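You operate a simulated robot arm through the tools that you are given. There is no shell and no other tool. Be economical: measure what you need, move in short steps, check, and stop when the job is done.

The job below is to be done with a simulated two-armed robot. You get a single attempt, and the scene is never put back.

Task
Wipe up the spill on the left half of the bench with the blue cloth and put it back.

It is judged by the outcome, as a careful person would: the job done as asked, and still so three seconds after it is handed in. It fails if anything else is knocked over, pushed out of place, dropped, spilled or broken. Flat cloth is picked up by pressing the open fingertips on it (5 to 10 N) and closing them slowly along it; thin cloth reads only 2 to 8 mm in the jaws.

Robot
Two 6-joint arms with two-finger grippers on one trunk, on a base that drives. Base frame: it is fixed to the floor where the robot stands at the start and does not move with it; the origin is under the middle of the robot, x ahead of it, y to its left, z up; the surface under the hand at the start is at about z = 0.85. Readings come in m, rad, newtons and seconds.
The left shoulder is at the start at [0.07, 0.148, 1.402], the right one opposite. With the tool pointing down near the work surface each hand reaches from about 0.38 to 0.66 m from the robot's upright axis, wherever it stands, measured 20 degrees to its own side. Payload 2.45 kg a hand.
Tool frame (each hand has its own): the origin (TCP) lies between the finger pads and is the grasp point; the fingertips stand 0.03 m ahead of it; z points along the fingers, y is the line along which they close. The gripper opens to 0.106 m. The gripper's body begins 0.079 m behind the TCP.
Orientation is that of the tool frame in the base frame, as [roll, pitch, yaw] about the fixed x, y, z axes, in that order (R = Rz(yaw) Ry(pitch) Rx(roll)). With the fingers straight down and closing along the base's y, the tool's x points along the base's -x, its y along +y and its z along -z.

Tools
- The arms move only by the tool send_rows. It takes "left_plan", "right_plan" or both (then of equal length, played together; a hand with none holds still); each is one flat list of numbers, 7 for each row, row after row: the turn, a rotation vector about the tool's x, y, z in units of 6 degrees (1.0 is 6 degrees), then the shift along the tool's x, y, z in units of 40 mm (1.0 is 40 mm), then the gripper command, from -1 (shut) to 1 (fully open), values between in proportion. In form: [rx, ry, rz, x, y, z, jaw, rx, ry, rz, x, y, z, jaw, ...]. A call has 1 to 10 rows; each row shifts and turns the commanded pose from where the row before left it, along the tool's axes as they then stand. A call with a number of a shift or a turn outside -1 to 1 is refused whole. Each row takes 0.2 s and may step no farther than 0.05 m and 0.15 rad from the row before; otherwise, or with a gripper value out of range, the whole call is refused. A pose out of reach is approached as far as the arm can. The call stops where the force on the tool passes 40 N (or 10 N more than at its start, if that is more) or the arm is blocked; 0.2 s more then pass. Each finger travels about 0.072 m/s and halts on what it meets, pressing with about 31 N; the grip force reading is that of the motor and also rises with nothing between the fingers. The clock runs only during rows and for 0.2 s after the last one: add rows that do not move to give the fingers time. It gives the time, the measured TCP pose, the force on the tool (base axes), the opening and the grip force at its end, in the units of the frame above (readings bear some noise), with the torque about the TCP (base axes, N m) and any sound that the robot's microphone picked up.
- Cameras (640 x 400 px; columns grow to the right, rows downward): "scene" is now at [0.1066, -0.0161, 1.6042]; the picture's right is [-0.33, -0.94, 0.00], its down [-0.77, 0.28, -0.57] and it looks along [0.54, -0.19, -0.82] (base axes); focal length 291 px, centre (320, 200). "left" rides on the left gripper at [0.076, 0.002, -0.106] in its tool frame; the picture's right is [-0.02, 1.00, 0.00], its down [-0.78, -0.02, -0.62] and it looks along [-0.62, -0.01, 0.78] (tool axes); focal length 247 px, centre (320, 200). "right" rides on the right gripper at [0.076, -0.002, -0.106] in its tool frame; the picture's right is [0.02, 1.00, 0.00], its down [-0.78, 0.02, -0.62] and it looks along [-0.62, 0.01, 0.78] (tool axes); focal length 247 px, centre (320, 200). There is no depth. A picture from a camera that has moved, and an enlarged one, comes with that camera's place and axes in the base frame and with its lens. The place of the scene camera against the robot may be out by one fixed shift of up to 0.018 m in any direction.
- get_image(camera): a new picture of that camera. It takes no simulated time.
- lift_body(by): slides the trunk up (or, below 0, down) by that many m; the arms and the scene camera ride with it, the base frame stays. It gives what a move gives, with no picture.
- steer(legs): drives the robot by 1 to 6 legs, each [ahead, left, turn to the left] in m, m and rad, along the robot's own axes; the way and the turn of a leg run together, so that a leg with both is an arc; at most 1.5 m and 3.142 rad a leg. The arms and the cameras ride along, it lands a little off, and it stops where it bumps. It gives what a move gives.
- aim_head(pan, tilt): turns the head with the scene camera to pan (to the left, within 1.501 rad either way) and tilt (down, from -0.506 to 1.204), counted from straight ahead of the robot. It gives what a move gives.
- enlarge(camera, box): a new picture of the part [left, top, right, bottom] of that camera's present view, enlarged. It takes no simulated time.
- close_job(): hands the job in; it is judged then, once.

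Work in short steps. Places have to be worked out from the pictures, the camera data and where the tool is seen: move nearer, look again, correct. Check each grasp and each placing, and mend what went wrong. You have 120 turns and 108 pictures in all, those below and enlarged ones among them. Open the grippers and draw the arms clear of the work before you hand the job in, unless the task says otherwise; then end with one line.

The tools are called after "Request:" as name(argument=value, ...) on one line, values as JSON. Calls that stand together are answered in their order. send_rows: Moves the arms, as the interface text tells. Its arguments: {"type":"object","properties":{"left_plan":{"type":"array"},"right_plan":{"type":"array"}},"required":[]} The other tools are called the same way: lift_body (by) slides the trunk up or down; steer (legs) drives the base; aim_head (pan, tilt) turns the head that bears the scene camera; get_image (camera) takes a picture; enlarge (camera, box) takes an enlarged picture of a part of a camera's view; close_job () hands the job in.

At the start:

```text
t: 0.0
left_tcp_pos: [0.6181, 0.0388, 1.0006]
left_tcp_rot: [3.141, 0.0, -3.14]
left_force: [-0.6, 0.3, 0.2]
left_moment: [-0.02, -0.01, 0.02]
left_gripper_width: 0.1061
left_grasp_force: 0.2
right_tcp_pos: [0.4136, -0.4416, 1.0357]
right_tcp_rot: [-3.141, -0.002, -3.141]
right_force: [0.0, -0.4, 0.5]
right_moment: [0.01, -0.01, 0.0]
right_gripper_width: 0.1059
right_grasp_force: 0.1
trunk travel left (down, up): [-0.875, 0.065]
robot x, y, heading: [-0.0008, 0.0009, -0.0]
head pan, tilt: [-0.342, 0.965]
```

scene: 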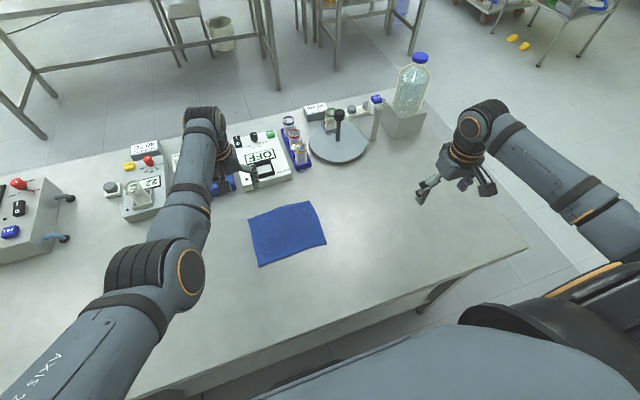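
right: 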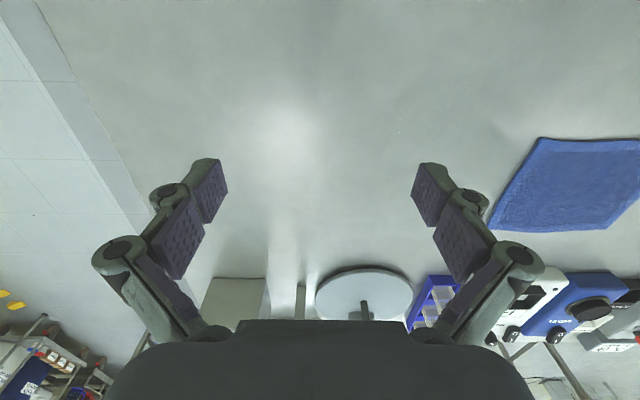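
left: 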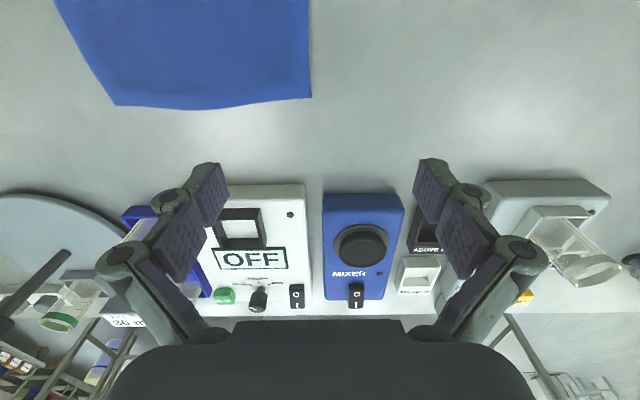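

The blue cloth lies in the middle of the bench; no spill is visible yet. I turn the head left to look at the left half.

Request:
aim_head(pan=0.5, tilt=0.9)

Request:
get_image(camera="scene")

```text
t: 1.2
left_tcp_pos: [0.6185, 0.04, 0.9988]
left_tcp_rot: [-3.14, -0.001, -3.139]
left_force: [0.1, 0.0, 0.5]
left_moment: [-0.01, 0.01, 0.02]
left_gripper_width: 0.1062
left_grasp_force: 0.0
right_tcp_pos: [0.4115, -0.4411, 1.0349]
right_tcp_rot: [3.141, 0.001, -3.141]
right_force: [-0.2, -0.9, 0.1]
right_moment: [-0.01, 0.0, 0.03]
right_gripper_width: 0.106
right_grasp_force: 0.1
trunk travel left (down, up): [-0.875, 0.065]
robot x, y, heading: [0.0012, -0.0007, 0.001]
head pan, tilt: [0.499, 0.901]
```

```text
104 pictures are left
camera scene: at [0.1052, 0.044, 1.6089], right [0.48, -0.88, 0.0], down [-0.69, -0.37, -0.62], along [0.55, 0.3, -0.78], focal length 291 px, centre (320, 200)
```

scene: 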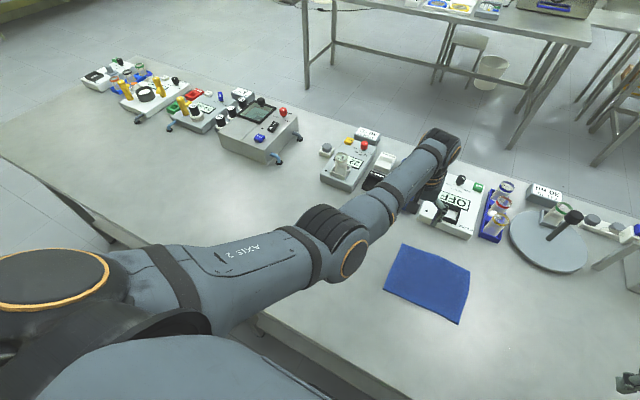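

No obvious spill; it may be faint or behind the arm. I enlarge the left part of the bench.

Request:
enlarge(camera="scene", box=[0, 50, 240, 200])

Request:
enlarge(camera="scene", box=[120, 100, 400, 275])

```text
2.67 times, centred on (120, 125) of scene
camera zoom: at [0.1052, 0.044, 1.6089], right [0.48, -0.88, 0.0], down [-0.69, -0.37, -0.62], along [0.55, 0.3, -0.78], focal length 776 px, centre (853, 400)
```

zoom: 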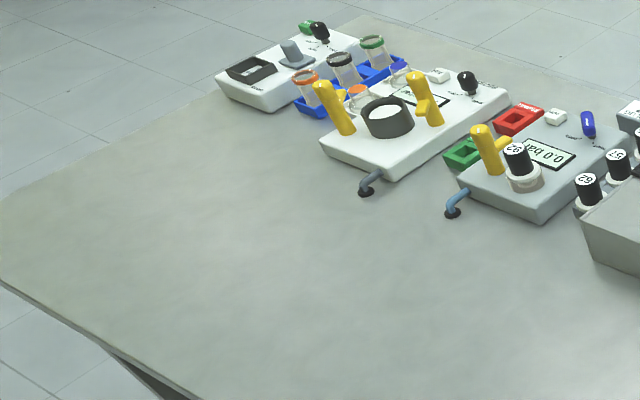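

```text
2.29 times, centred on (260, 188) of scene
camera zoom: at [0.1052, 0.044, 1.6089], right [0.48, -0.88, 0.0], down [-0.69, -0.37, -0.62], along [0.55, 0.3, -0.78], focal length 665 px, centre (457, 229)
```

zoom: 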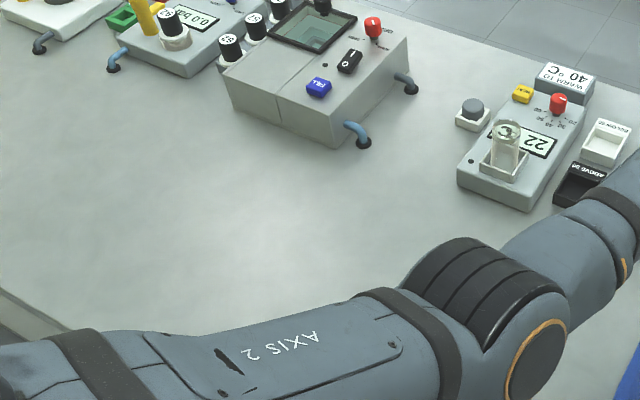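

The left arm hides the middle of the bench. I raise it and draw it back to see behind it.

Request:
send_rows(left_plan=[0, 0, 0, 0, 0, -1, 1, 0, 0, 0, 0, 0, -1, 1, 0, 0, 0, 0, 0, -1, 1, 0, 0, 0, 1, 0, 0, 1, 0, 0, 0, 1, 0, 0, 1, 0, 0, 0, 1, 0, 0, 1, 0, 0, 0, 1, 0, 0, 1, 0, 0, 0, 1, 0, 0, 1])

Request:
get_image(camera="scene")

Request:
get_image(camera="left")

```text
t: 2.9
left_tcp_pos: [0.5366, 0.1652, 1.0704]
left_tcp_rot: [3.009, 0.046, -3.071]
left_force: [0.0, 0.1, 0.8]
left_moment: [-0.01, -0.01, -0.01]
left_gripper_width: 0.1059
left_grasp_force: 0.1
left hand out of reach, approached as far as the arm can: row 4, 5, 6, 7, 8
right_tcp_pos: [0.4101, -0.441, 1.0359]
right_tcp_rot: [-3.14, 0.0, 3.141]
right_force: [0.1, -0.2, -0.6]
right_moment: [0.0, 0.0, 0.02]
right_gripper_width: 0.1058
right_grasp_force: 0.1
trunk travel left (down, up): [-0.875, 0.065]
robot x, y, heading: [-0.0014, -0.0035, -0.001]
head pan, tilt: [0.499, 0.901]
stopped in row 8 (left hand): the arm was blocked; the commanded pose is now the measured one
```

```text
101 pictures are left
camera scene: at [0.1038, 0.0461, 1.6091], right [0.48, -0.88, 0.0], down [-0.69, -0.38, -0.62], along [0.55, 0.3, -0.78], focal length 291 px, centre (320, 200)
```

scene: 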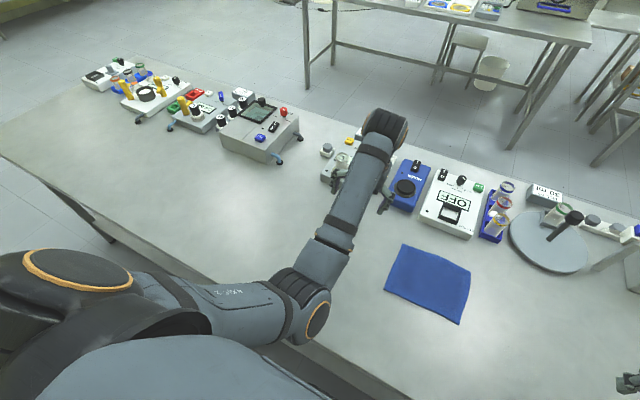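

```text
100 pictures are left
camera left: at [0.4562, 0.1469, 1.173], right [-0.05, 0.99, 0.14], down [0.76, -0.05, 0.65], along [0.65, 0.14, -0.75], focal length 247 px, centre (320, 200)
```

left: 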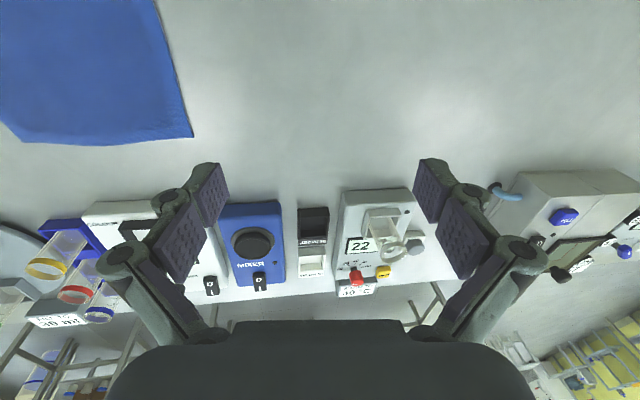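

Tool drifted a bit at reach limit, fine. I enlarge the bench area between to look for a faint wet patch.

Request:
enlarge(camera="scene", box=[130, 120, 370, 270])

Request:
enlarge(camera="scene", box=[0, 80, 192, 200])

Request:
enlarge(camera="scene", box=[320, 180, 640, 380])

```text
2.67 times, centred on (250, 195) of scene
camera zoom: at [0.1038, 0.0461, 1.6091], right [0.48, -0.88, 0.0], down [-0.69, -0.38, -0.62], along [0.55, 0.3, -0.78], focal length 776 px, centre (507, 213)
```

zoom: 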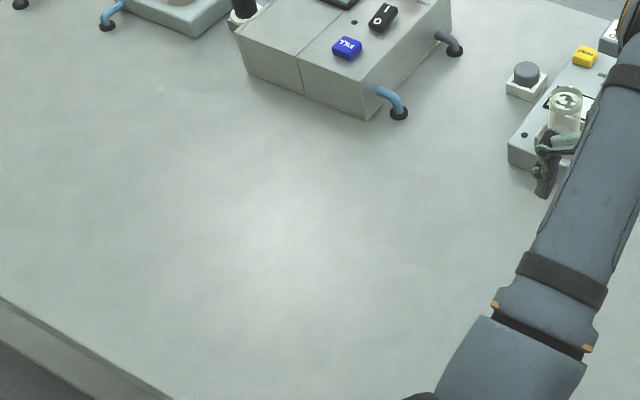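

```text
3.33 times, centred on (96, 140) of scene
camera zoom: at [0.1038, 0.0461, 1.6091], right [0.48, -0.88, 0.0], down [-0.69, -0.38, -0.62], along [0.55, 0.3, -0.78], focal length 970 px, centre (1067, 400)
```

zoom: 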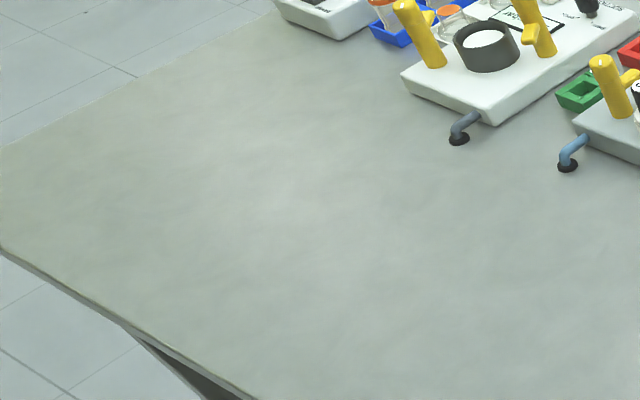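

```text
2.00 times, centred on (480, 280) of scene
camera zoom: at [0.1038, 0.0461, 1.6091], right [0.48, -0.88, 0.0], down [-0.69, -0.38, -0.62], along [0.55, 0.3, -0.78], focal length 582 px, centre (0, 40)
```

zoom: 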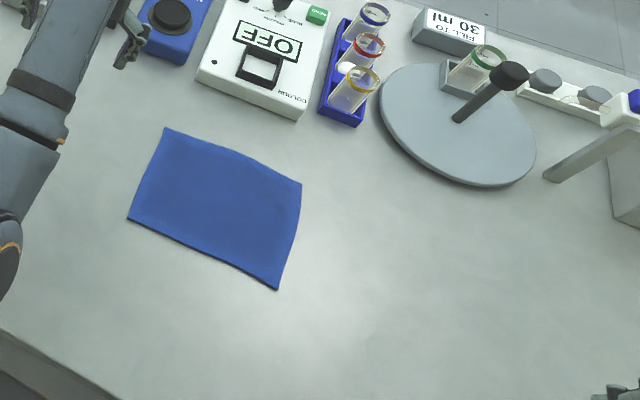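

Bench spans about y −0.7 to 1.6, so the left half is y > 0.45. I drive left half a metre with the arms high to view it from above.

Request:
steer(legs=[[0, 0.5, 0]])

Request:
get_image(camera="scene")

Request:
get_image(camera="left")

```text
t: 5.8
left_tcp_pos: [0.5377, 0.6582, 1.0703]
left_tcp_rot: [3.005, 0.045, -3.074]
left_force: [0.0, -0.4, -0.8]
left_moment: [0.01, -0.04, 0.0]
left_gripper_width: 0.106
left_grasp_force: 0.0
right_tcp_pos: [0.4112, 0.0535, 1.0341]
right_tcp_rot: [3.139, 0.0, -3.14]
right_force: [0.7, 1.2, -0.6]
right_moment: [0.0, -0.01, -0.01]
right_gripper_width: 0.106
right_grasp_force: 0.1
trunk travel left (down, up): [-0.875, 0.065]
robot x, y, heading: [0.0021, 0.4958, -0.002]
head pan, tilt: [0.499, 0.901]
```

```text
96 pictures are left
camera scene: at [0.1048, 0.5383, 1.609], right [0.48, -0.88, 0.0], down [-0.69, -0.38, -0.62], along [0.54, 0.3, -0.78], focal length 291 px, centre (320, 200)
```

scene: 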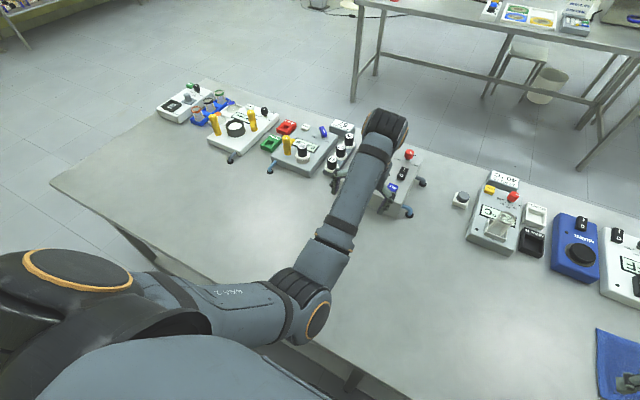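

```text
95 pictures are left
camera left: at [0.4566, 0.64, 1.1728], right [-0.05, 0.99, 0.14], down [0.76, -0.05, 0.65], along [0.65, 0.14, -0.75], focal length 247 px, centre (320, 200)
```

left: 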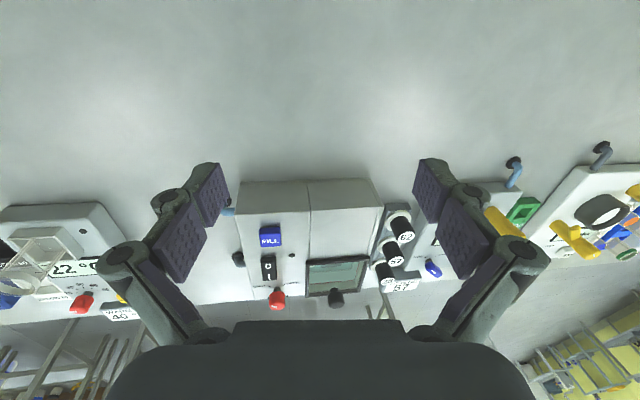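

Nothing clear yet; I enlarge the bench regions from here.

Request:
enlarge(camera="scene", box=[50, 120, 306, 280])

Request:
enlarge(camera="left", box=[0, 0, 640, 200])

Request:
enlarge(camera="scene", box=[320, 180, 600, 400])

```text
2.50 times, centred on (178, 200) of scene
camera zoom: at [0.1048, 0.5383, 1.609], right [0.48, -0.88, 0.0], down [-0.69, -0.38, -0.62], along [0.54, 0.3, -0.78], focal length 728 px, centre (675, 200)
```

zoom: 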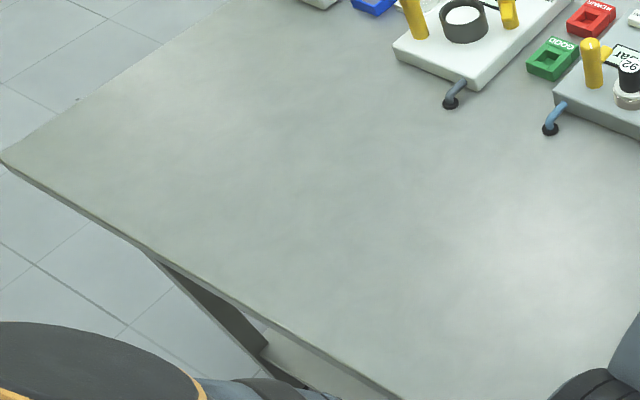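

```text
1.00 times, centred on (320, 100) of left (not enlarged: the box is as wide or as high as the picture)
camera zoom: at [0.4566, 0.64, 1.1728], right [-0.05, 0.99, 0.14], down [0.76, -0.05, 0.65], along [0.65, 0.14, -0.75], focal length 247 px, centre (320, 300)
```

zoom: 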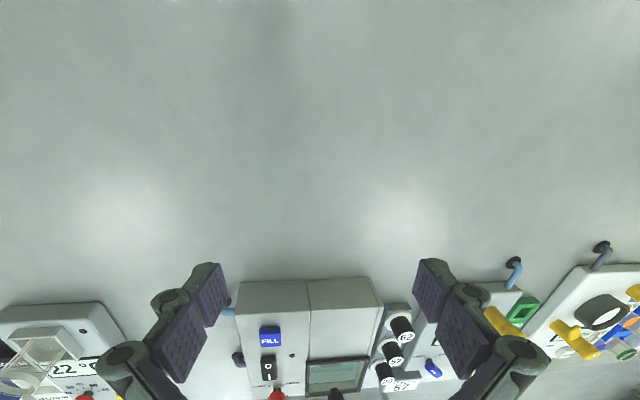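

```text
1.82 times, centred on (460, 290) of scene
camera zoom: at [0.1048, 0.5383, 1.609], right [0.48, -0.88, 0.0], down [-0.69, -0.38, -0.62], along [0.54, 0.3, -0.78], focal length 529 px, centre (66, 36)
```

zoom: 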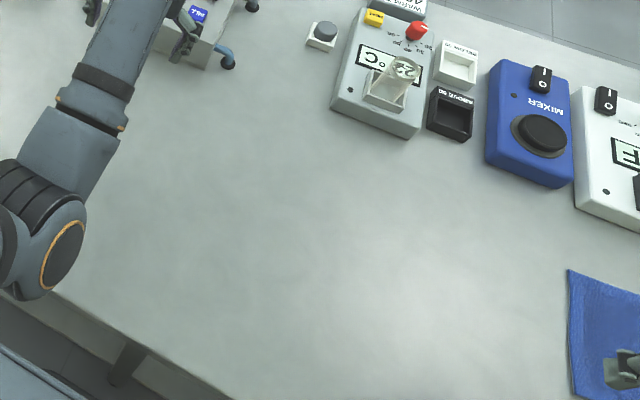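

Still only lamp sheen. I drive on to the left and look with the head both ways.

Request:
steer(legs=[[0, 0.5, 0]])

Request:
get_image(camera="left")

Request:
get_image(camera="right")

Request:
aim_head(pan=-0.4, tilt=0.8)

Request:
get_image(camera="scene")

```text
t: 8.8
left_tcp_pos: [0.5343, 1.165, 1.0711]
left_tcp_rot: [3.005, 0.047, -3.066]
left_force: [0.4, 0.5, -0.3]
left_moment: [-0.01, -0.04, 0.02]
left_gripper_width: 0.1062
left_grasp_force: 0.0
right_tcp_pos: [0.4122, 0.5588, 1.0328]
right_tcp_rot: [3.14, 0.001, -3.134]
right_force: [-0.5, 0.0, 0.6]
right_moment: [-0.01, -0.01, 0.01]
right_gripper_width: 0.1058
right_grasp_force: 0.1
trunk travel left (down, up): [-0.875, 0.065]
robot x, y, heading: [-0.0003, 0.9973, 0.006]
head pan, tilt: [0.499, 0.901]
```

```text
91 pictures are left
camera left: at [0.4537, 1.1458, 1.1728], right [-0.06, 0.99, 0.14], down [0.76, -0.04, 0.65], along [0.65, 0.14, -0.75], focal length 247 px, centre (320, 200)
```

left: 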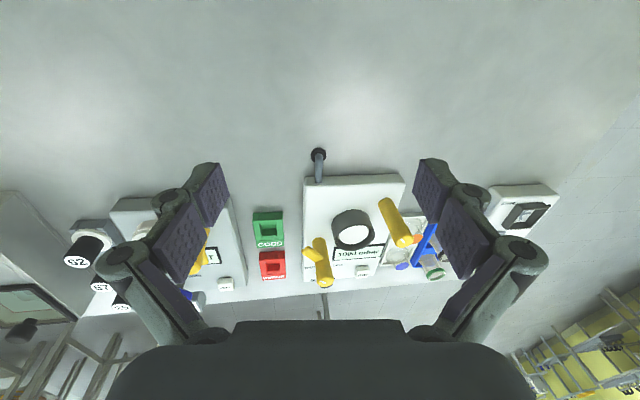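

```text
90 pictures are left
camera right: at [0.3366, 0.5567, 1.1394], right [-0.03, 1.0, 0.0], down [0.78, 0.02, 0.62], along [0.62, 0.02, -0.78], focal length 247 px, centre (320, 200)
```

right: 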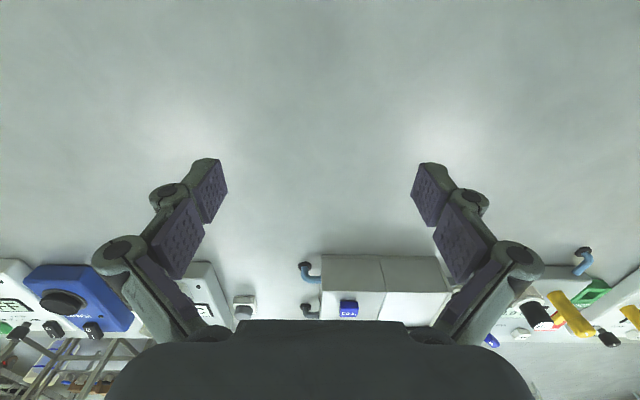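

```text
t: 10.0
left_tcp_pos: [0.5333, 1.1656, 1.0704]
left_tcp_rot: [3.007, 0.045, -3.066]
left_force: [0.6, 0.3, 0.4]
left_moment: [0.03, 0.03, 0.02]
left_gripper_width: 0.1058
left_grasp_force: 0.1
right_tcp_pos: [0.4125, 0.561, 1.0342]
right_tcp_rot: [3.141, 0.001, -3.133]
right_force: [0.0, 0.0, 0.1]
right_moment: [0.0, -0.02, 0.02]
right_gripper_width: 0.1058
right_grasp_force: 0.0
trunk travel left (down, up): [-0.875, 0.065]
robot x, y, heading: [-0.0004, 0.9979, 0.01]
head pan, tilt: [-0.4, 0.799]
```

```text
89 pictures are left
camera scene: at [0.111, 0.9758, 1.6168], right [-0.38, -0.92, 0.0], down [-0.66, 0.27, -0.7], along [0.64, -0.27, -0.72], focal length 291 px, centre (320, 200)
```

scene: 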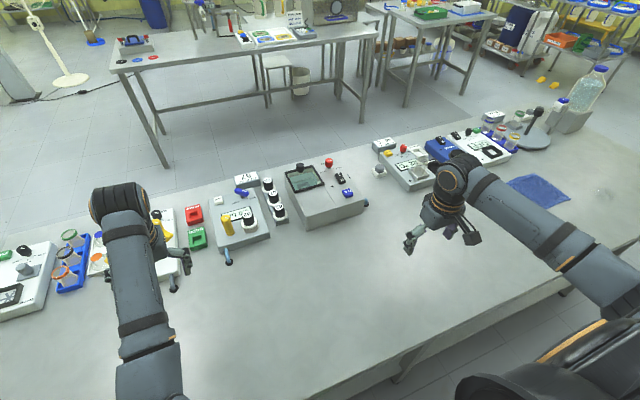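

I enlarge these views for subtle edges.

Request:
enlarge(camera="scene", box=[170, 220, 426, 380])

Request:
enlarge(camera="scene", box=[360, 170, 600, 320])

Request:
enlarge(camera="left", box=[320, 0, 640, 200])

Request:
enlarge(camera="left", box=[0, 0, 320, 200])

Request:
enlarge(camera="right", box=[320, 0, 640, 200])

```text
2.50 times, centred on (298, 300) of scene
camera zoom: at [0.111, 0.9758, 1.6168], right [-0.38, -0.92, 0.0], down [-0.66, 0.27, -0.7], along [0.64, -0.27, -0.72], focal length 728 px, centre (375, -50)
```

zoom: 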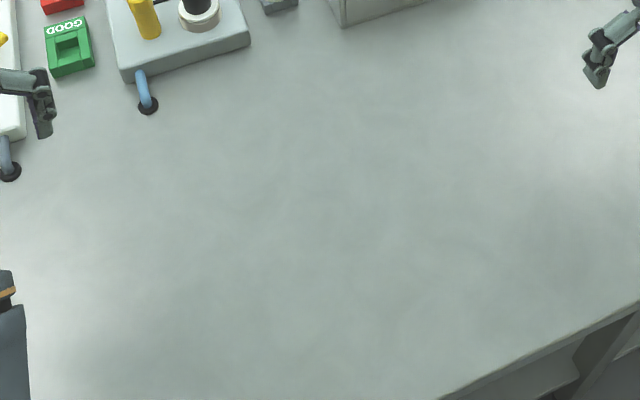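

```text
2.67 times, centred on (480, 245) of scene
camera zoom: at [0.111, 0.9758, 1.6168], right [-0.38, -0.92, 0.0], down [-0.66, 0.27, -0.7], along [0.64, -0.27, -0.72], focal length 776 px, centre (-107, 80)
```

zoom: 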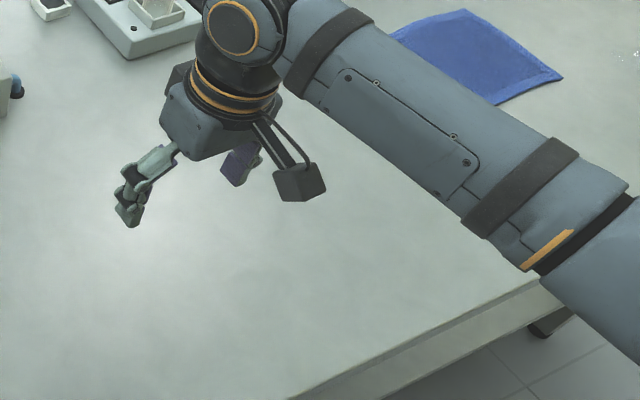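

```text
2.00 times, centred on (480, 100) of left
camera zoom: at [0.4538, 1.147, 1.1728], right [-0.06, 0.99, 0.14], down [0.76, -0.04, 0.65], along [0.65, 0.14, -0.75], focal length 494 px, centre (0, 400)
```

zoom: 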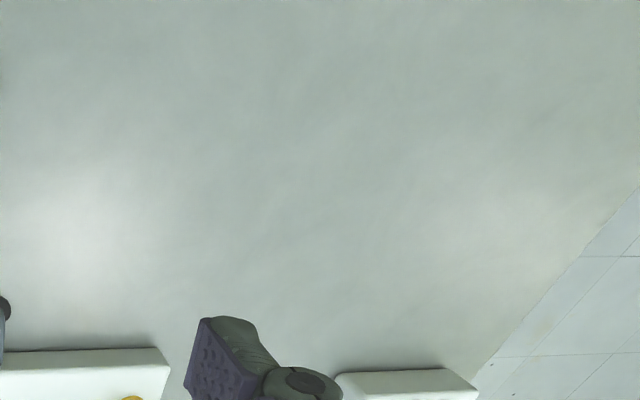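

```text
2.00 times, centred on (160, 100) of left
camera zoom: at [0.4538, 1.147, 1.1728], right [-0.06, 0.99, 0.14], down [0.76, -0.04, 0.65], along [0.65, 0.14, -0.75], focal length 494 px, centre (640, 400)
```

zoom: 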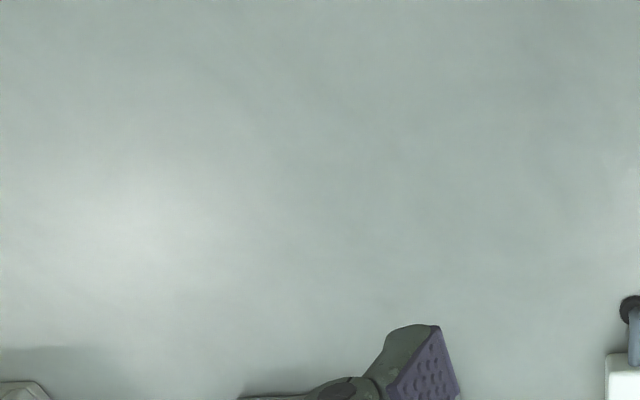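

```text
2.00 times, centred on (480, 100) of right
camera zoom: at [0.3365, 0.5576, 1.1398], right [-0.03, 1.0, 0.0], down [0.78, 0.02, 0.62], along [0.62, 0.02, -0.78], focal length 494 px, centre (0, 400)
```

zoom: 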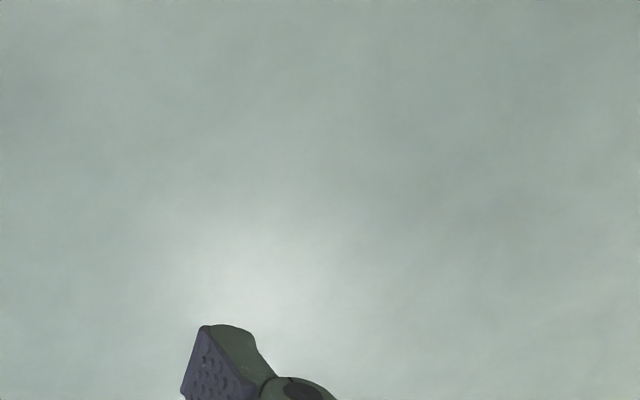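

There are tiny glints right of the cloth at about (0.45,−0.28). I zoom in on those, and on the speck seen earlier near (0.60, 0.88).

Request:
enlarge(camera="scene", box=[544, 150, 640, 240])

Request:
enlarge(camera="scene", box=[240, 220, 340, 300])

```text
4.44 times, centred on (592, 195) of scene
camera zoom: at [0.111, 0.9758, 1.6168], right [-0.38, -0.92, 0.0], down [-0.66, 0.27, -0.7], along [0.64, -0.27, -0.72], focal length 1293 px, centre (-889, 222)
```

zoom: 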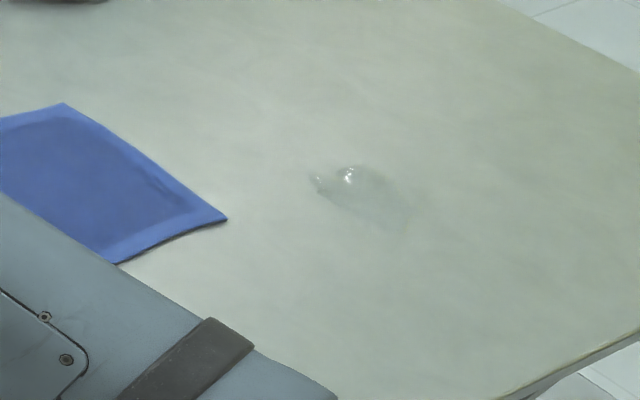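

```text
5.00 times, centred on (290, 260) of scene
camera zoom: at [0.111, 0.9758, 1.6168], right [-0.38, -0.92, 0.0], down [-0.66, 0.27, -0.7], along [0.64, -0.27, -0.72], focal length 1455 px, centre (470, -100)
```

zoom: 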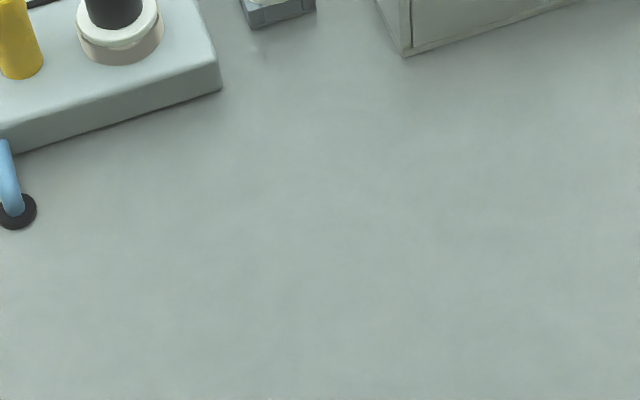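

A clear puddle shows right of the cloth (right half). So spills are transparent; the one asked for should be in the left half. I look the other way too, then go back to see the left half at a grazing angle.

Request:
aim_head(pan=0.3, tilt=0.8)

Request:
get_image(camera="scene")

Request:
steer(legs=[[0, -0.95, 0]])

Request:
aim_head(pan=0.75, tilt=0.75)

Request:
get_image(camera="scene")

Request:
enlarge(camera="scene", box=[160, 120, 288, 200])

```text
t: 11.1
left_tcp_pos: [0.5351, 1.1653, 1.0714]
left_tcp_rot: [3.005, 0.046, -3.065]
left_force: [-0.8, 0.2, 0.1]
left_moment: [0.01, 0.01, -0.03]
left_gripper_width: 0.1063
left_grasp_force: 0.0
right_tcp_pos: [0.4129, 0.5597, 1.0355]
right_tcp_rot: [-3.14, 0.0, -3.134]
right_force: [0.1, -0.1, 1.0]
right_moment: [0.01, -0.01, -0.01]
right_gripper_width: 0.1061
right_grasp_force: 0.1
trunk travel left (down, up): [-0.875, 0.065]
robot x, y, heading: [-0.0032, 1.0003, 0.009]
head pan, tilt: [0.3, 0.799]
```

```text
81 pictures are left
camera scene: at [0.1133, 1.0311, 1.6169], right [0.3, -0.95, 0.0], down [-0.68, -0.22, -0.7], along [0.66, 0.21, -0.72], focal length 291 px, centre (320, 200)
```

scene: 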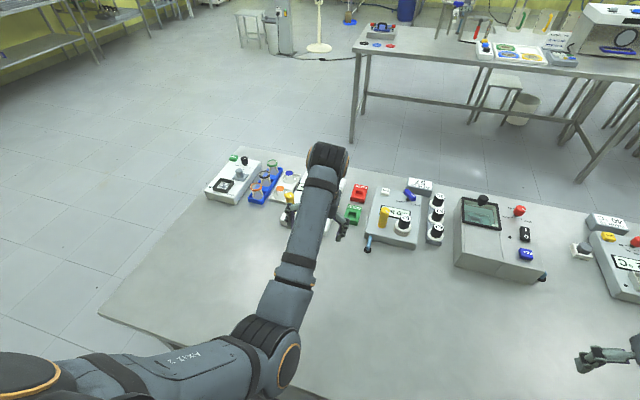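

```text
t: 16.1
left_tcp_pos: [0.5395, 0.2059, 1.0692]
left_tcp_rot: [3.008, 0.046, -3.066]
left_force: [-0.5, 0.4, 0.4]
left_moment: [0.01, -0.05, 0.02]
left_gripper_width: 0.1059
left_grasp_force: 0.1
right_tcp_pos: [0.4198, -0.3983, 1.0336]
right_tcp_rot: [3.141, 0.0, -3.132]
right_force: [0.8, 0.6, 0.1]
right_moment: [-0.01, 0.0, -0.03]
right_gripper_width: 0.1062
right_grasp_force: 0.0
trunk travel left (down, up): [-0.875, 0.065]
robot x, y, heading: [0.0034, 0.0406, 0.006]
head pan, tilt: [0.3, 0.799]
```

```text
t: 17.0
left_tcp_pos: [0.5417, 0.2054, 1.0709]
left_tcp_rot: [3.005, 0.048, -3.063]
left_force: [-0.4, -0.4, 0.6]
left_moment: [0.0, 0.02, -0.02]
left_gripper_width: 0.106
left_grasp_force: 0.0
right_tcp_pos: [0.4207, -0.399, 1.0339]
right_tcp_rot: [-3.14, 0.0, -3.134]
right_force: [-0.9, -0.1, -0.5]
right_moment: [0.0, 0.02, 0.04]
right_gripper_width: 0.106
right_grasp_force: 0.1
trunk travel left (down, up): [-0.875, 0.065]
robot x, y, heading: [0.0066, 0.0342, 0.009]
head pan, tilt: [0.75, 0.75]
```

```text
80 pictures are left
camera scene: at [0.1041, 0.1033, 1.6209], right [0.69, -0.73, 0.0], down [-0.5, -0.47, -0.73], along [0.53, 0.5, -0.68], focal length 291 px, centre (320, 200)
```

scene: 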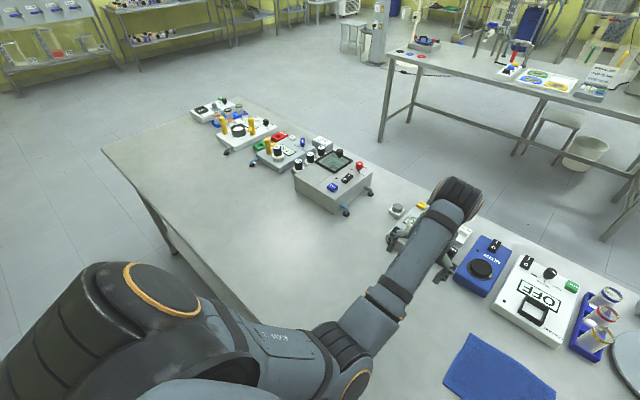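

```text
5.00 times, centred on (224, 160) of scene
camera zoom: at [0.1041, 0.1033, 1.6209], right [0.69, -0.73, 0.0], down [-0.5, -0.47, -0.73], along [0.53, 0.5, -0.68], focal length 1455 px, centre (800, 400)
```

zoom: 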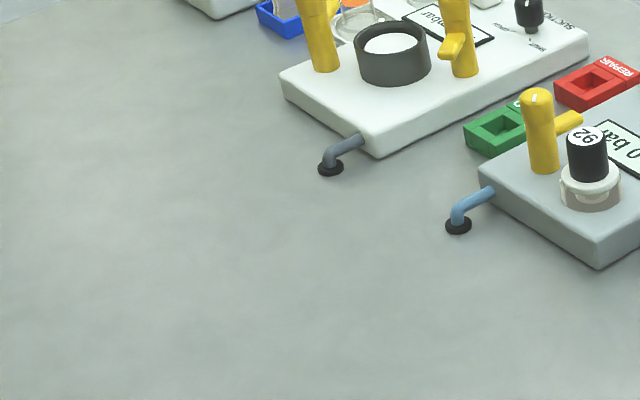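

I zoom on the rest of the bench in this view.

Request:
enlarge(camera="scene", box=[200, 160, 328, 240])

Request:
enlarge(camera="scene", box=[100, 110, 228, 190])

Request:
enlarge(camera="scene", box=[230, 210, 390, 310])

```text
5.00 times, centred on (264, 200) of scene
camera zoom: at [0.1041, 0.1033, 1.6209], right [0.69, -0.73, 0.0], down [-0.5, -0.47, -0.73], along [0.53, 0.5, -0.68], focal length 1455 px, centre (600, 200)
```

zoom: 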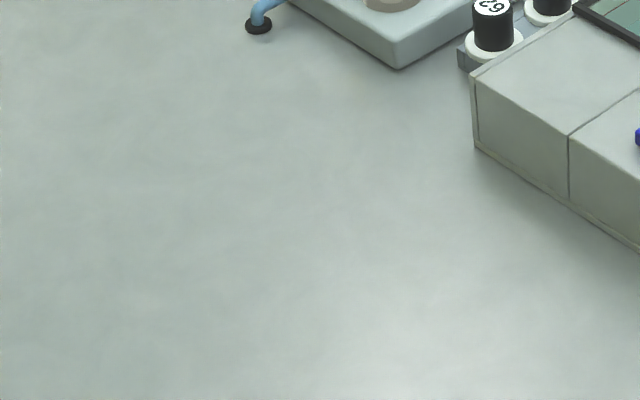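

```text
5.00 times, centred on (164, 150) of scene
camera zoom: at [0.1041, 0.1033, 1.6209], right [0.69, -0.73, 0.0], down [-0.5, -0.47, -0.73], along [0.53, 0.5, -0.68], focal length 1455 px, centre (1100, 450)
```

zoom: 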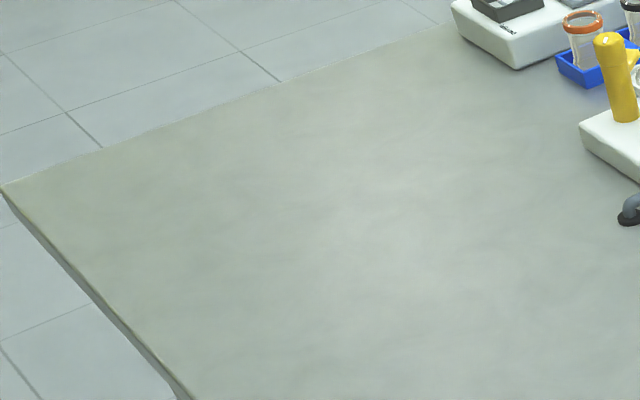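

```text
4.00 times, centred on (310, 260) of scene
camera zoom: at [0.1041, 0.1033, 1.6209], right [0.69, -0.73, 0.0], down [-0.5, -0.47, -0.73], along [0.53, 0.5, -0.68], focal length 1164 px, centre (360, -40)
```

zoom: 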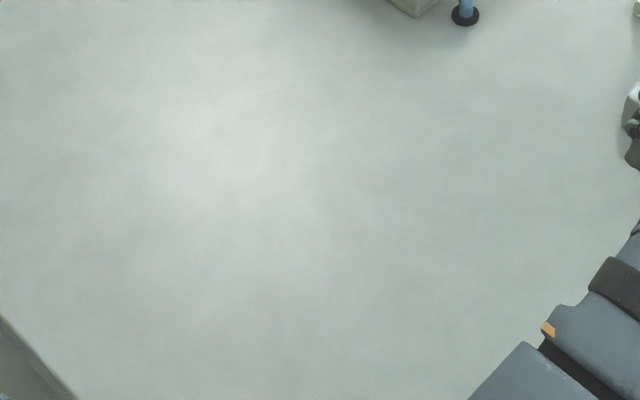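

Seen steeply, the clear puddle vanishes; a low grazing view should show it. I back away from the bench, then lower the trunk.

Request:
steer(legs=[[-0.9, 0, 0], [0, 0.5, 0]])

Request:
lift_body(by=-0.3)

Request:
aim_head(pan=0.15, tilt=0.4)

Request:
get_image(camera="scene")

```text
t: 20.5
left_tcp_pos: [-0.0404, 0.2034, 1.0688]
left_tcp_rot: [3.006, 0.045, -3.065]
left_force: [0.5, 0.5, -0.4]
left_moment: [-0.01, 0.04, 0.01]
left_gripper_width: 0.1061
left_grasp_force: 0.1
right_tcp_pos: [-0.1627, -0.4035, 1.0341]
right_tcp_rot: [-3.142, -0.003, -3.135]
right_force: [0.7, 0.6, -0.3]
right_moment: [-0.04, 0.07, 0.01]
right_gripper_width: 0.1059
right_grasp_force: 0.0
trunk travel left (down, up): [-0.875, 0.065]
robot x, y, heading: [-0.5772, 0.0316, 0.006]
head pan, tilt: [0.75, 0.75]
stopped in leg 1: the robot was blocked; the commanded pose is now the measured one
```

```text
t: 23.5
left_tcp_pos: [-0.0433, 0.201, 0.7706]
left_tcp_rot: [3.006, 0.048, -3.068]
left_force: [-1.1, 0.4, -0.5]
left_moment: [-0.01, 0.0, 0.0]
left_gripper_width: 0.106
left_grasp_force: 0.1
right_tcp_pos: [-0.1656, -0.4038, 0.7343]
right_tcp_rot: [3.14, 0.001, -3.134]
right_force: [0.2, -1.0, -0.3]
right_moment: [0.03, 0.0, -0.01]
right_gripper_width: 0.106
right_grasp_force: 0.0
trunk travel left (down, up): [-0.575, 0.365]
robot x, y, heading: [-0.5773, 0.0338, 0.008]
head pan, tilt: [0.75, 0.75]
```

```text
t: 24.5
left_tcp_pos: [-0.0425, 0.2013, 0.7704]
left_tcp_rot: [3.006, 0.048, -3.067]
left_force: [-0.6, -0.6, -0.3]
left_moment: [0.0, -0.03, 0.01]
left_gripper_width: 0.1059
left_grasp_force: 0.0
right_tcp_pos: [-0.1636, -0.4039, 0.734]
right_tcp_rot: [-3.141, 0.0, -3.135]
right_force: [1.1, 0.4, 0.6]
right_moment: [0.01, 0.01, -0.01]
right_gripper_width: 0.1058
right_grasp_force: 0.2
trunk travel left (down, up): [-0.575, 0.365]
robot x, y, heading: [-0.5762, 0.0309, 0.007]
head pan, tilt: [0.15, 0.4]
```

```text
75 pictures are left
camera scene: at [-0.4488, 0.0571, 1.3519], right [0.16, -0.99, 0.0], down [-0.38, -0.06, -0.92], along [0.91, 0.14, -0.39], focal length 291 px, centre (320, 200)
```

scene: 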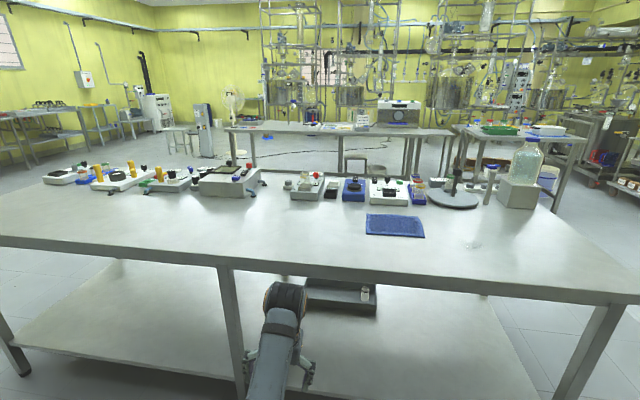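

A good grazing view: the right puddle is plain at (472,244). I zoom on the left part of the bench.

Request:
enlarge(camera="scene", box=[0, 170, 192, 290])

Request:
enlarge(camera="scene", box=[160, 170, 352, 290])

Request:
enlarge(camera="scene", box=[340, 170, 532, 290])

```text
3.33 times, centred on (96, 230) of scene
camera zoom: at [-0.4488, 0.0571, 1.3519], right [0.16, -0.99, 0.0], down [-0.38, -0.06, -0.92], along [0.91, 0.14, -0.39], focal length 970 px, centre (1067, 100)
```

zoom: 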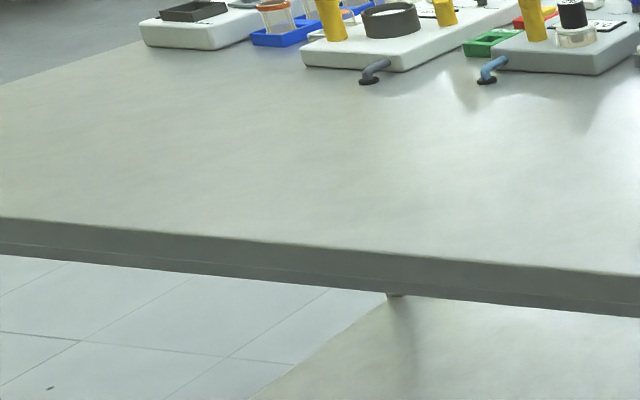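

```text
3.33 times, centred on (256, 230) of scene
camera zoom: at [-0.4488, 0.0571, 1.3519], right [0.16, -0.99, 0.0], down [-0.38, -0.06, -0.92], along [0.91, 0.14, -0.39], focal length 970 px, centre (533, 100)
```

zoom: 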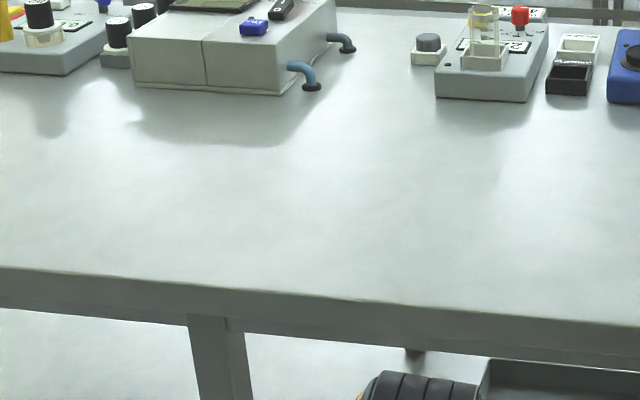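

```text
3.33 times, centred on (436, 230) of scene
camera zoom: at [-0.4488, 0.0571, 1.3519], right [0.16, -0.99, 0.0], down [-0.38, -0.06, -0.92], along [0.91, 0.14, -0.39], focal length 970 px, centre (-67, 100)
```

zoom: 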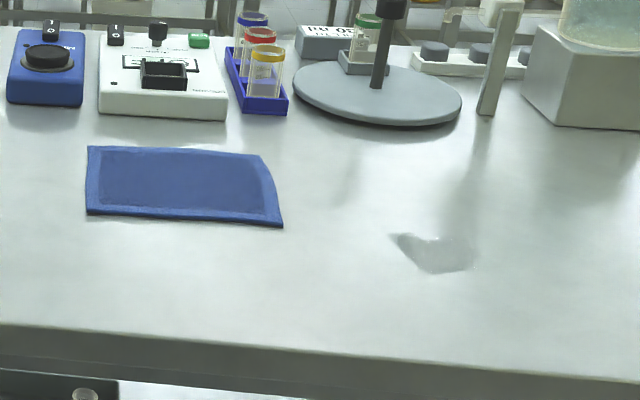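

Only one puddle shows so far, on the right. I go along to the left at this distance to view the left half squarely before concluding anything.

Request:
steer(legs=[[0.06, 0, 0], [0, 0.9, 0]])

Request:
get_image(camera="scene")

Request:
enlarge(camera="scene", box=[120, 170, 376, 330])

Request:
enlarge(camera="scene", box=[340, 170, 596, 330])

```text
t: 29.8
left_tcp_pos: [-0.001, 1.1207, 0.7716]
left_tcp_rot: [3.005, 0.047, -3.045]
left_force: [-0.1, -0.3, 1.2]
left_moment: [-0.06, 0.0, -0.01]
left_gripper_width: 0.1058
left_grasp_force: 0.1
right_tcp_pos: [-0.1093, 0.513, 0.7357]
right_tcp_rot: [3.141, 0.0, -3.112]
right_force: [0.1, 0.5, -0.7]
right_moment: [-0.01, 0.0, 0.02]
right_gripper_width: 0.1061
right_grasp_force: 0.1
trunk travel left (down, up): [-0.575, 0.365]
robot x, y, heading: [-0.5349, 0.9426, 0.027]
head pan, tilt: [0.15, 0.4]
```

```text
71 pictures are left
camera scene: at [-0.4043, 0.9682, 1.3519], right [0.18, -0.98, 0.0], down [-0.38, -0.07, -0.92], along [0.91, 0.16, -0.39], focal length 291 px, centre (320, 200)
```

scene: 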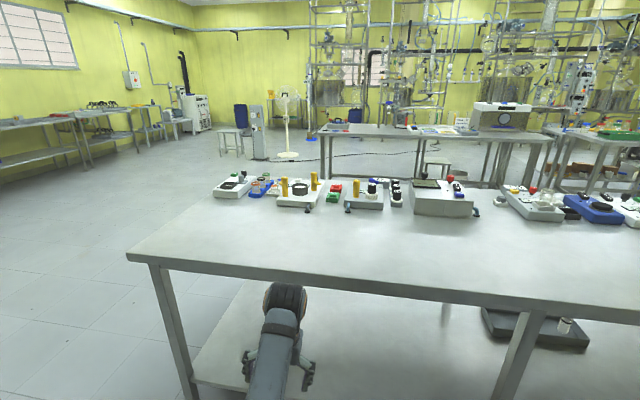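

```text
2.50 times, centred on (248, 250) of scene
camera zoom: at [-0.4043, 0.9682, 1.3519], right [0.18, -0.98, 0.0], down [-0.38, -0.07, -0.92], along [0.91, 0.16, -0.39], focal length 728 px, centre (500, 75)
```

zoom: 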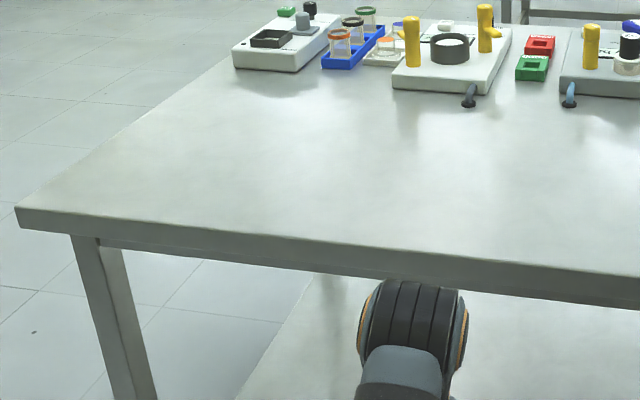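

```text
2.50 times, centred on (468, 250) of scene
camera zoom: at [-0.4043, 0.9682, 1.3519], right [0.18, -0.98, 0.0], down [-0.38, -0.07, -0.92], along [0.91, 0.16, -0.39], focal length 728 px, centre (-50, 75)
```

zoom: 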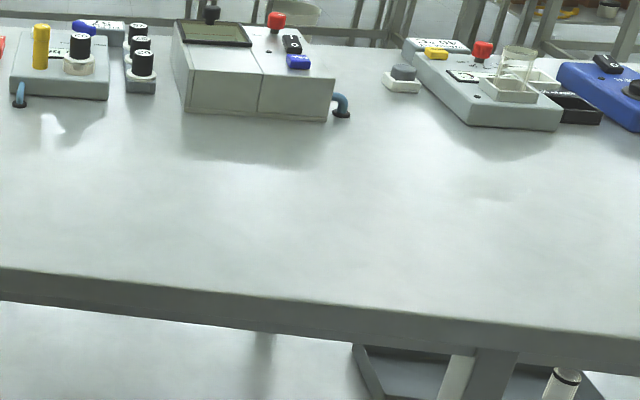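

One faint smudge at about (538,248); I zoom hard on it.

Request:
enlarge(camera="scene", box=[490, 215, 586, 275])

Request:
enlarge(camera="scene", box=[320, 205, 448, 285])

```text
6.67 times, centred on (538, 245) of scene
camera zoom: at [-0.4043, 0.9682, 1.3519], right [0.18, -0.98, 0.0], down [-0.38, -0.07, -0.92], along [0.91, 0.16, -0.39], focal length 1940 px, centre (-1133, -100)
```

zoom: 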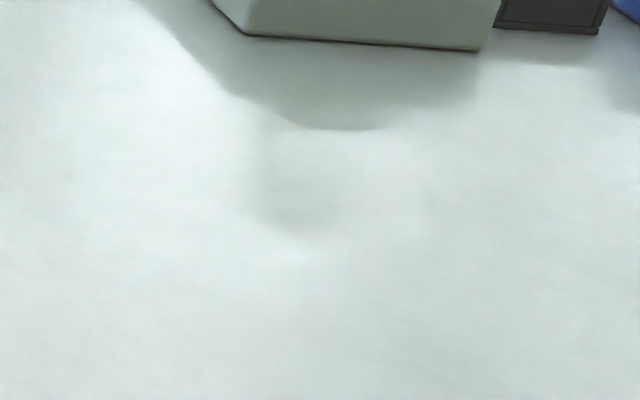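

```text
5.00 times, centred on (384, 245) of scene
camera zoom: at [-0.4043, 0.9682, 1.3519], right [0.18, -0.98, 0.0], down [-0.38, -0.07, -0.92], along [0.91, 0.16, -0.39], focal length 1455 px, centre (0, -25)
```

zoom: 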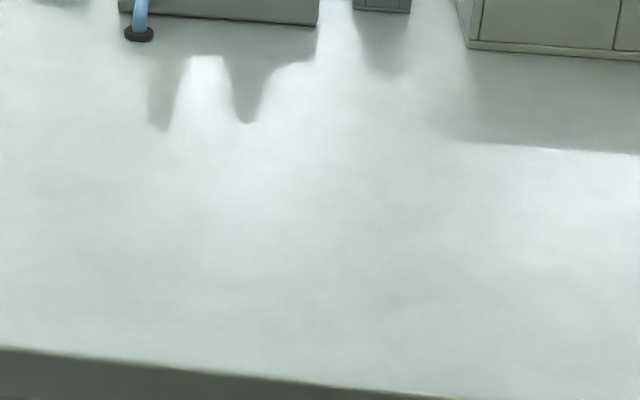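

The device labels read upright only from the far side of the bench, so its user stands there and their left half is the robot's right (y < 0.48): the single puddle at about (0.43, −0.30) is the one. I raise the trunk and drive back to the starting place.

Request:
lift_body(by=0.3)

Request:
steer(legs=[[0, -0.94, -0.03], [0.53, 0, 0]])

Request:
aim_head(pan=-0.35, tilt=0.95)

Request:
get_image(camera="scene")

Request:
get_image(camera="right")

```text
t: 32.8
left_tcp_pos: [-0.0017, 1.1214, 1.0696]
left_tcp_rot: [3.006, 0.046, -3.044]
left_force: [0.4, 0.1, 0.1]
left_moment: [0.02, -0.01, 0.03]
left_gripper_width: 0.1059
left_grasp_force: 0.2
right_tcp_pos: [-0.11, 0.5126, 1.0351]
right_tcp_rot: [-3.141, 0.0, -3.111]
right_force: [-0.3, 0.1, -0.5]
right_moment: [0.02, -0.02, 0.01]
right_gripper_width: 0.106
right_grasp_force: 0.1
trunk travel left (down, up): [-0.875, 0.065]
robot x, y, heading: [-0.5349, 0.9432, 0.031]
head pan, tilt: [0.15, 0.4]
```

```text
t: 40.5
left_tcp_pos: [0.5515, 0.1306, 1.071]
left_tcp_rot: [3.005, 0.047, -3.086]
left_force: [-0.2, -0.5, 0.4]
left_moment: [-0.02, -0.01, 0.03]
left_gripper_width: 0.1059
left_grasp_force: 0.1
right_tcp_pos: [0.4149, -0.473, 1.035]
right_tcp_rot: [-3.14, 0.0, 3.127]
right_force: [-1.0, 1.0, 0.6]
right_moment: [-0.02, -0.01, 0.0]
right_gripper_width: 0.1063
right_grasp_force: 0.0
trunk travel left (down, up): [-0.875, 0.065]
robot x, y, heading: [0.0105, -0.0239, -0.013]
head pan, tilt: [0.15, 0.4]
```

```text
t: 41.5
left_tcp_pos: [0.551, 0.1315, 1.0708]
left_tcp_rot: [3.006, 0.048, -3.087]
left_force: [0.1, -0.8, -0.6]
left_moment: [0.04, 0.0, -0.02]
left_gripper_width: 0.1064
left_grasp_force: 0.0
right_tcp_pos: [0.4168, -0.4722, 1.0351]
right_tcp_rot: [3.141, 0.0, 3.125]
right_force: [-0.1, -0.5, -0.4]
right_moment: [0.01, -0.01, 0.01]
right_gripper_width: 0.1056
right_grasp_force: 0.1
trunk travel left (down, up): [-0.875, 0.065]
robot x, y, heading: [0.0119, -0.0314, -0.015]
head pan, tilt: [-0.351, 0.949]
```

```text
66 pictures are left
camera scene: at [0.1182, -0.0441, 1.6054], right [-0.36, -0.93, 0.0], down [-0.76, 0.29, -0.58], along [0.54, -0.21, -0.81], focal length 291 px, centre (320, 200)
```

scene: 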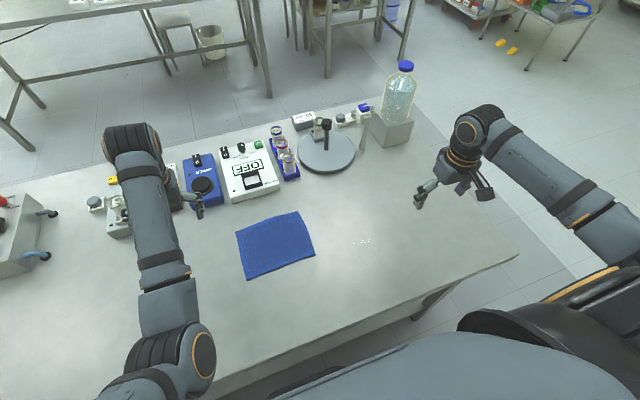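

```text
65 pictures are left
camera right: at [0.3404, -0.4735, 1.14], right [-0.01, 1.0, 0.0], down [0.78, 0.0, 0.62], along [0.62, 0.0, -0.78], focal length 247 px, centre (320, 200)
```

right: 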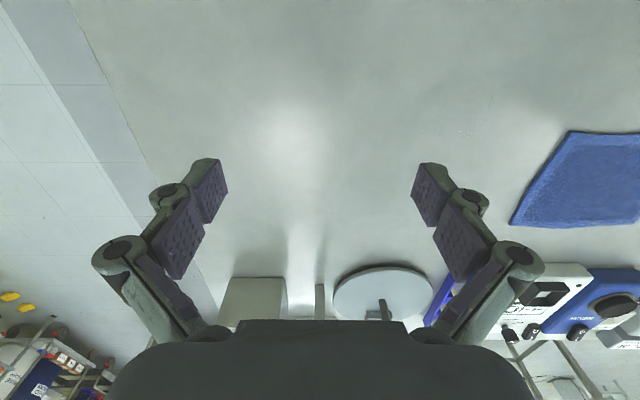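

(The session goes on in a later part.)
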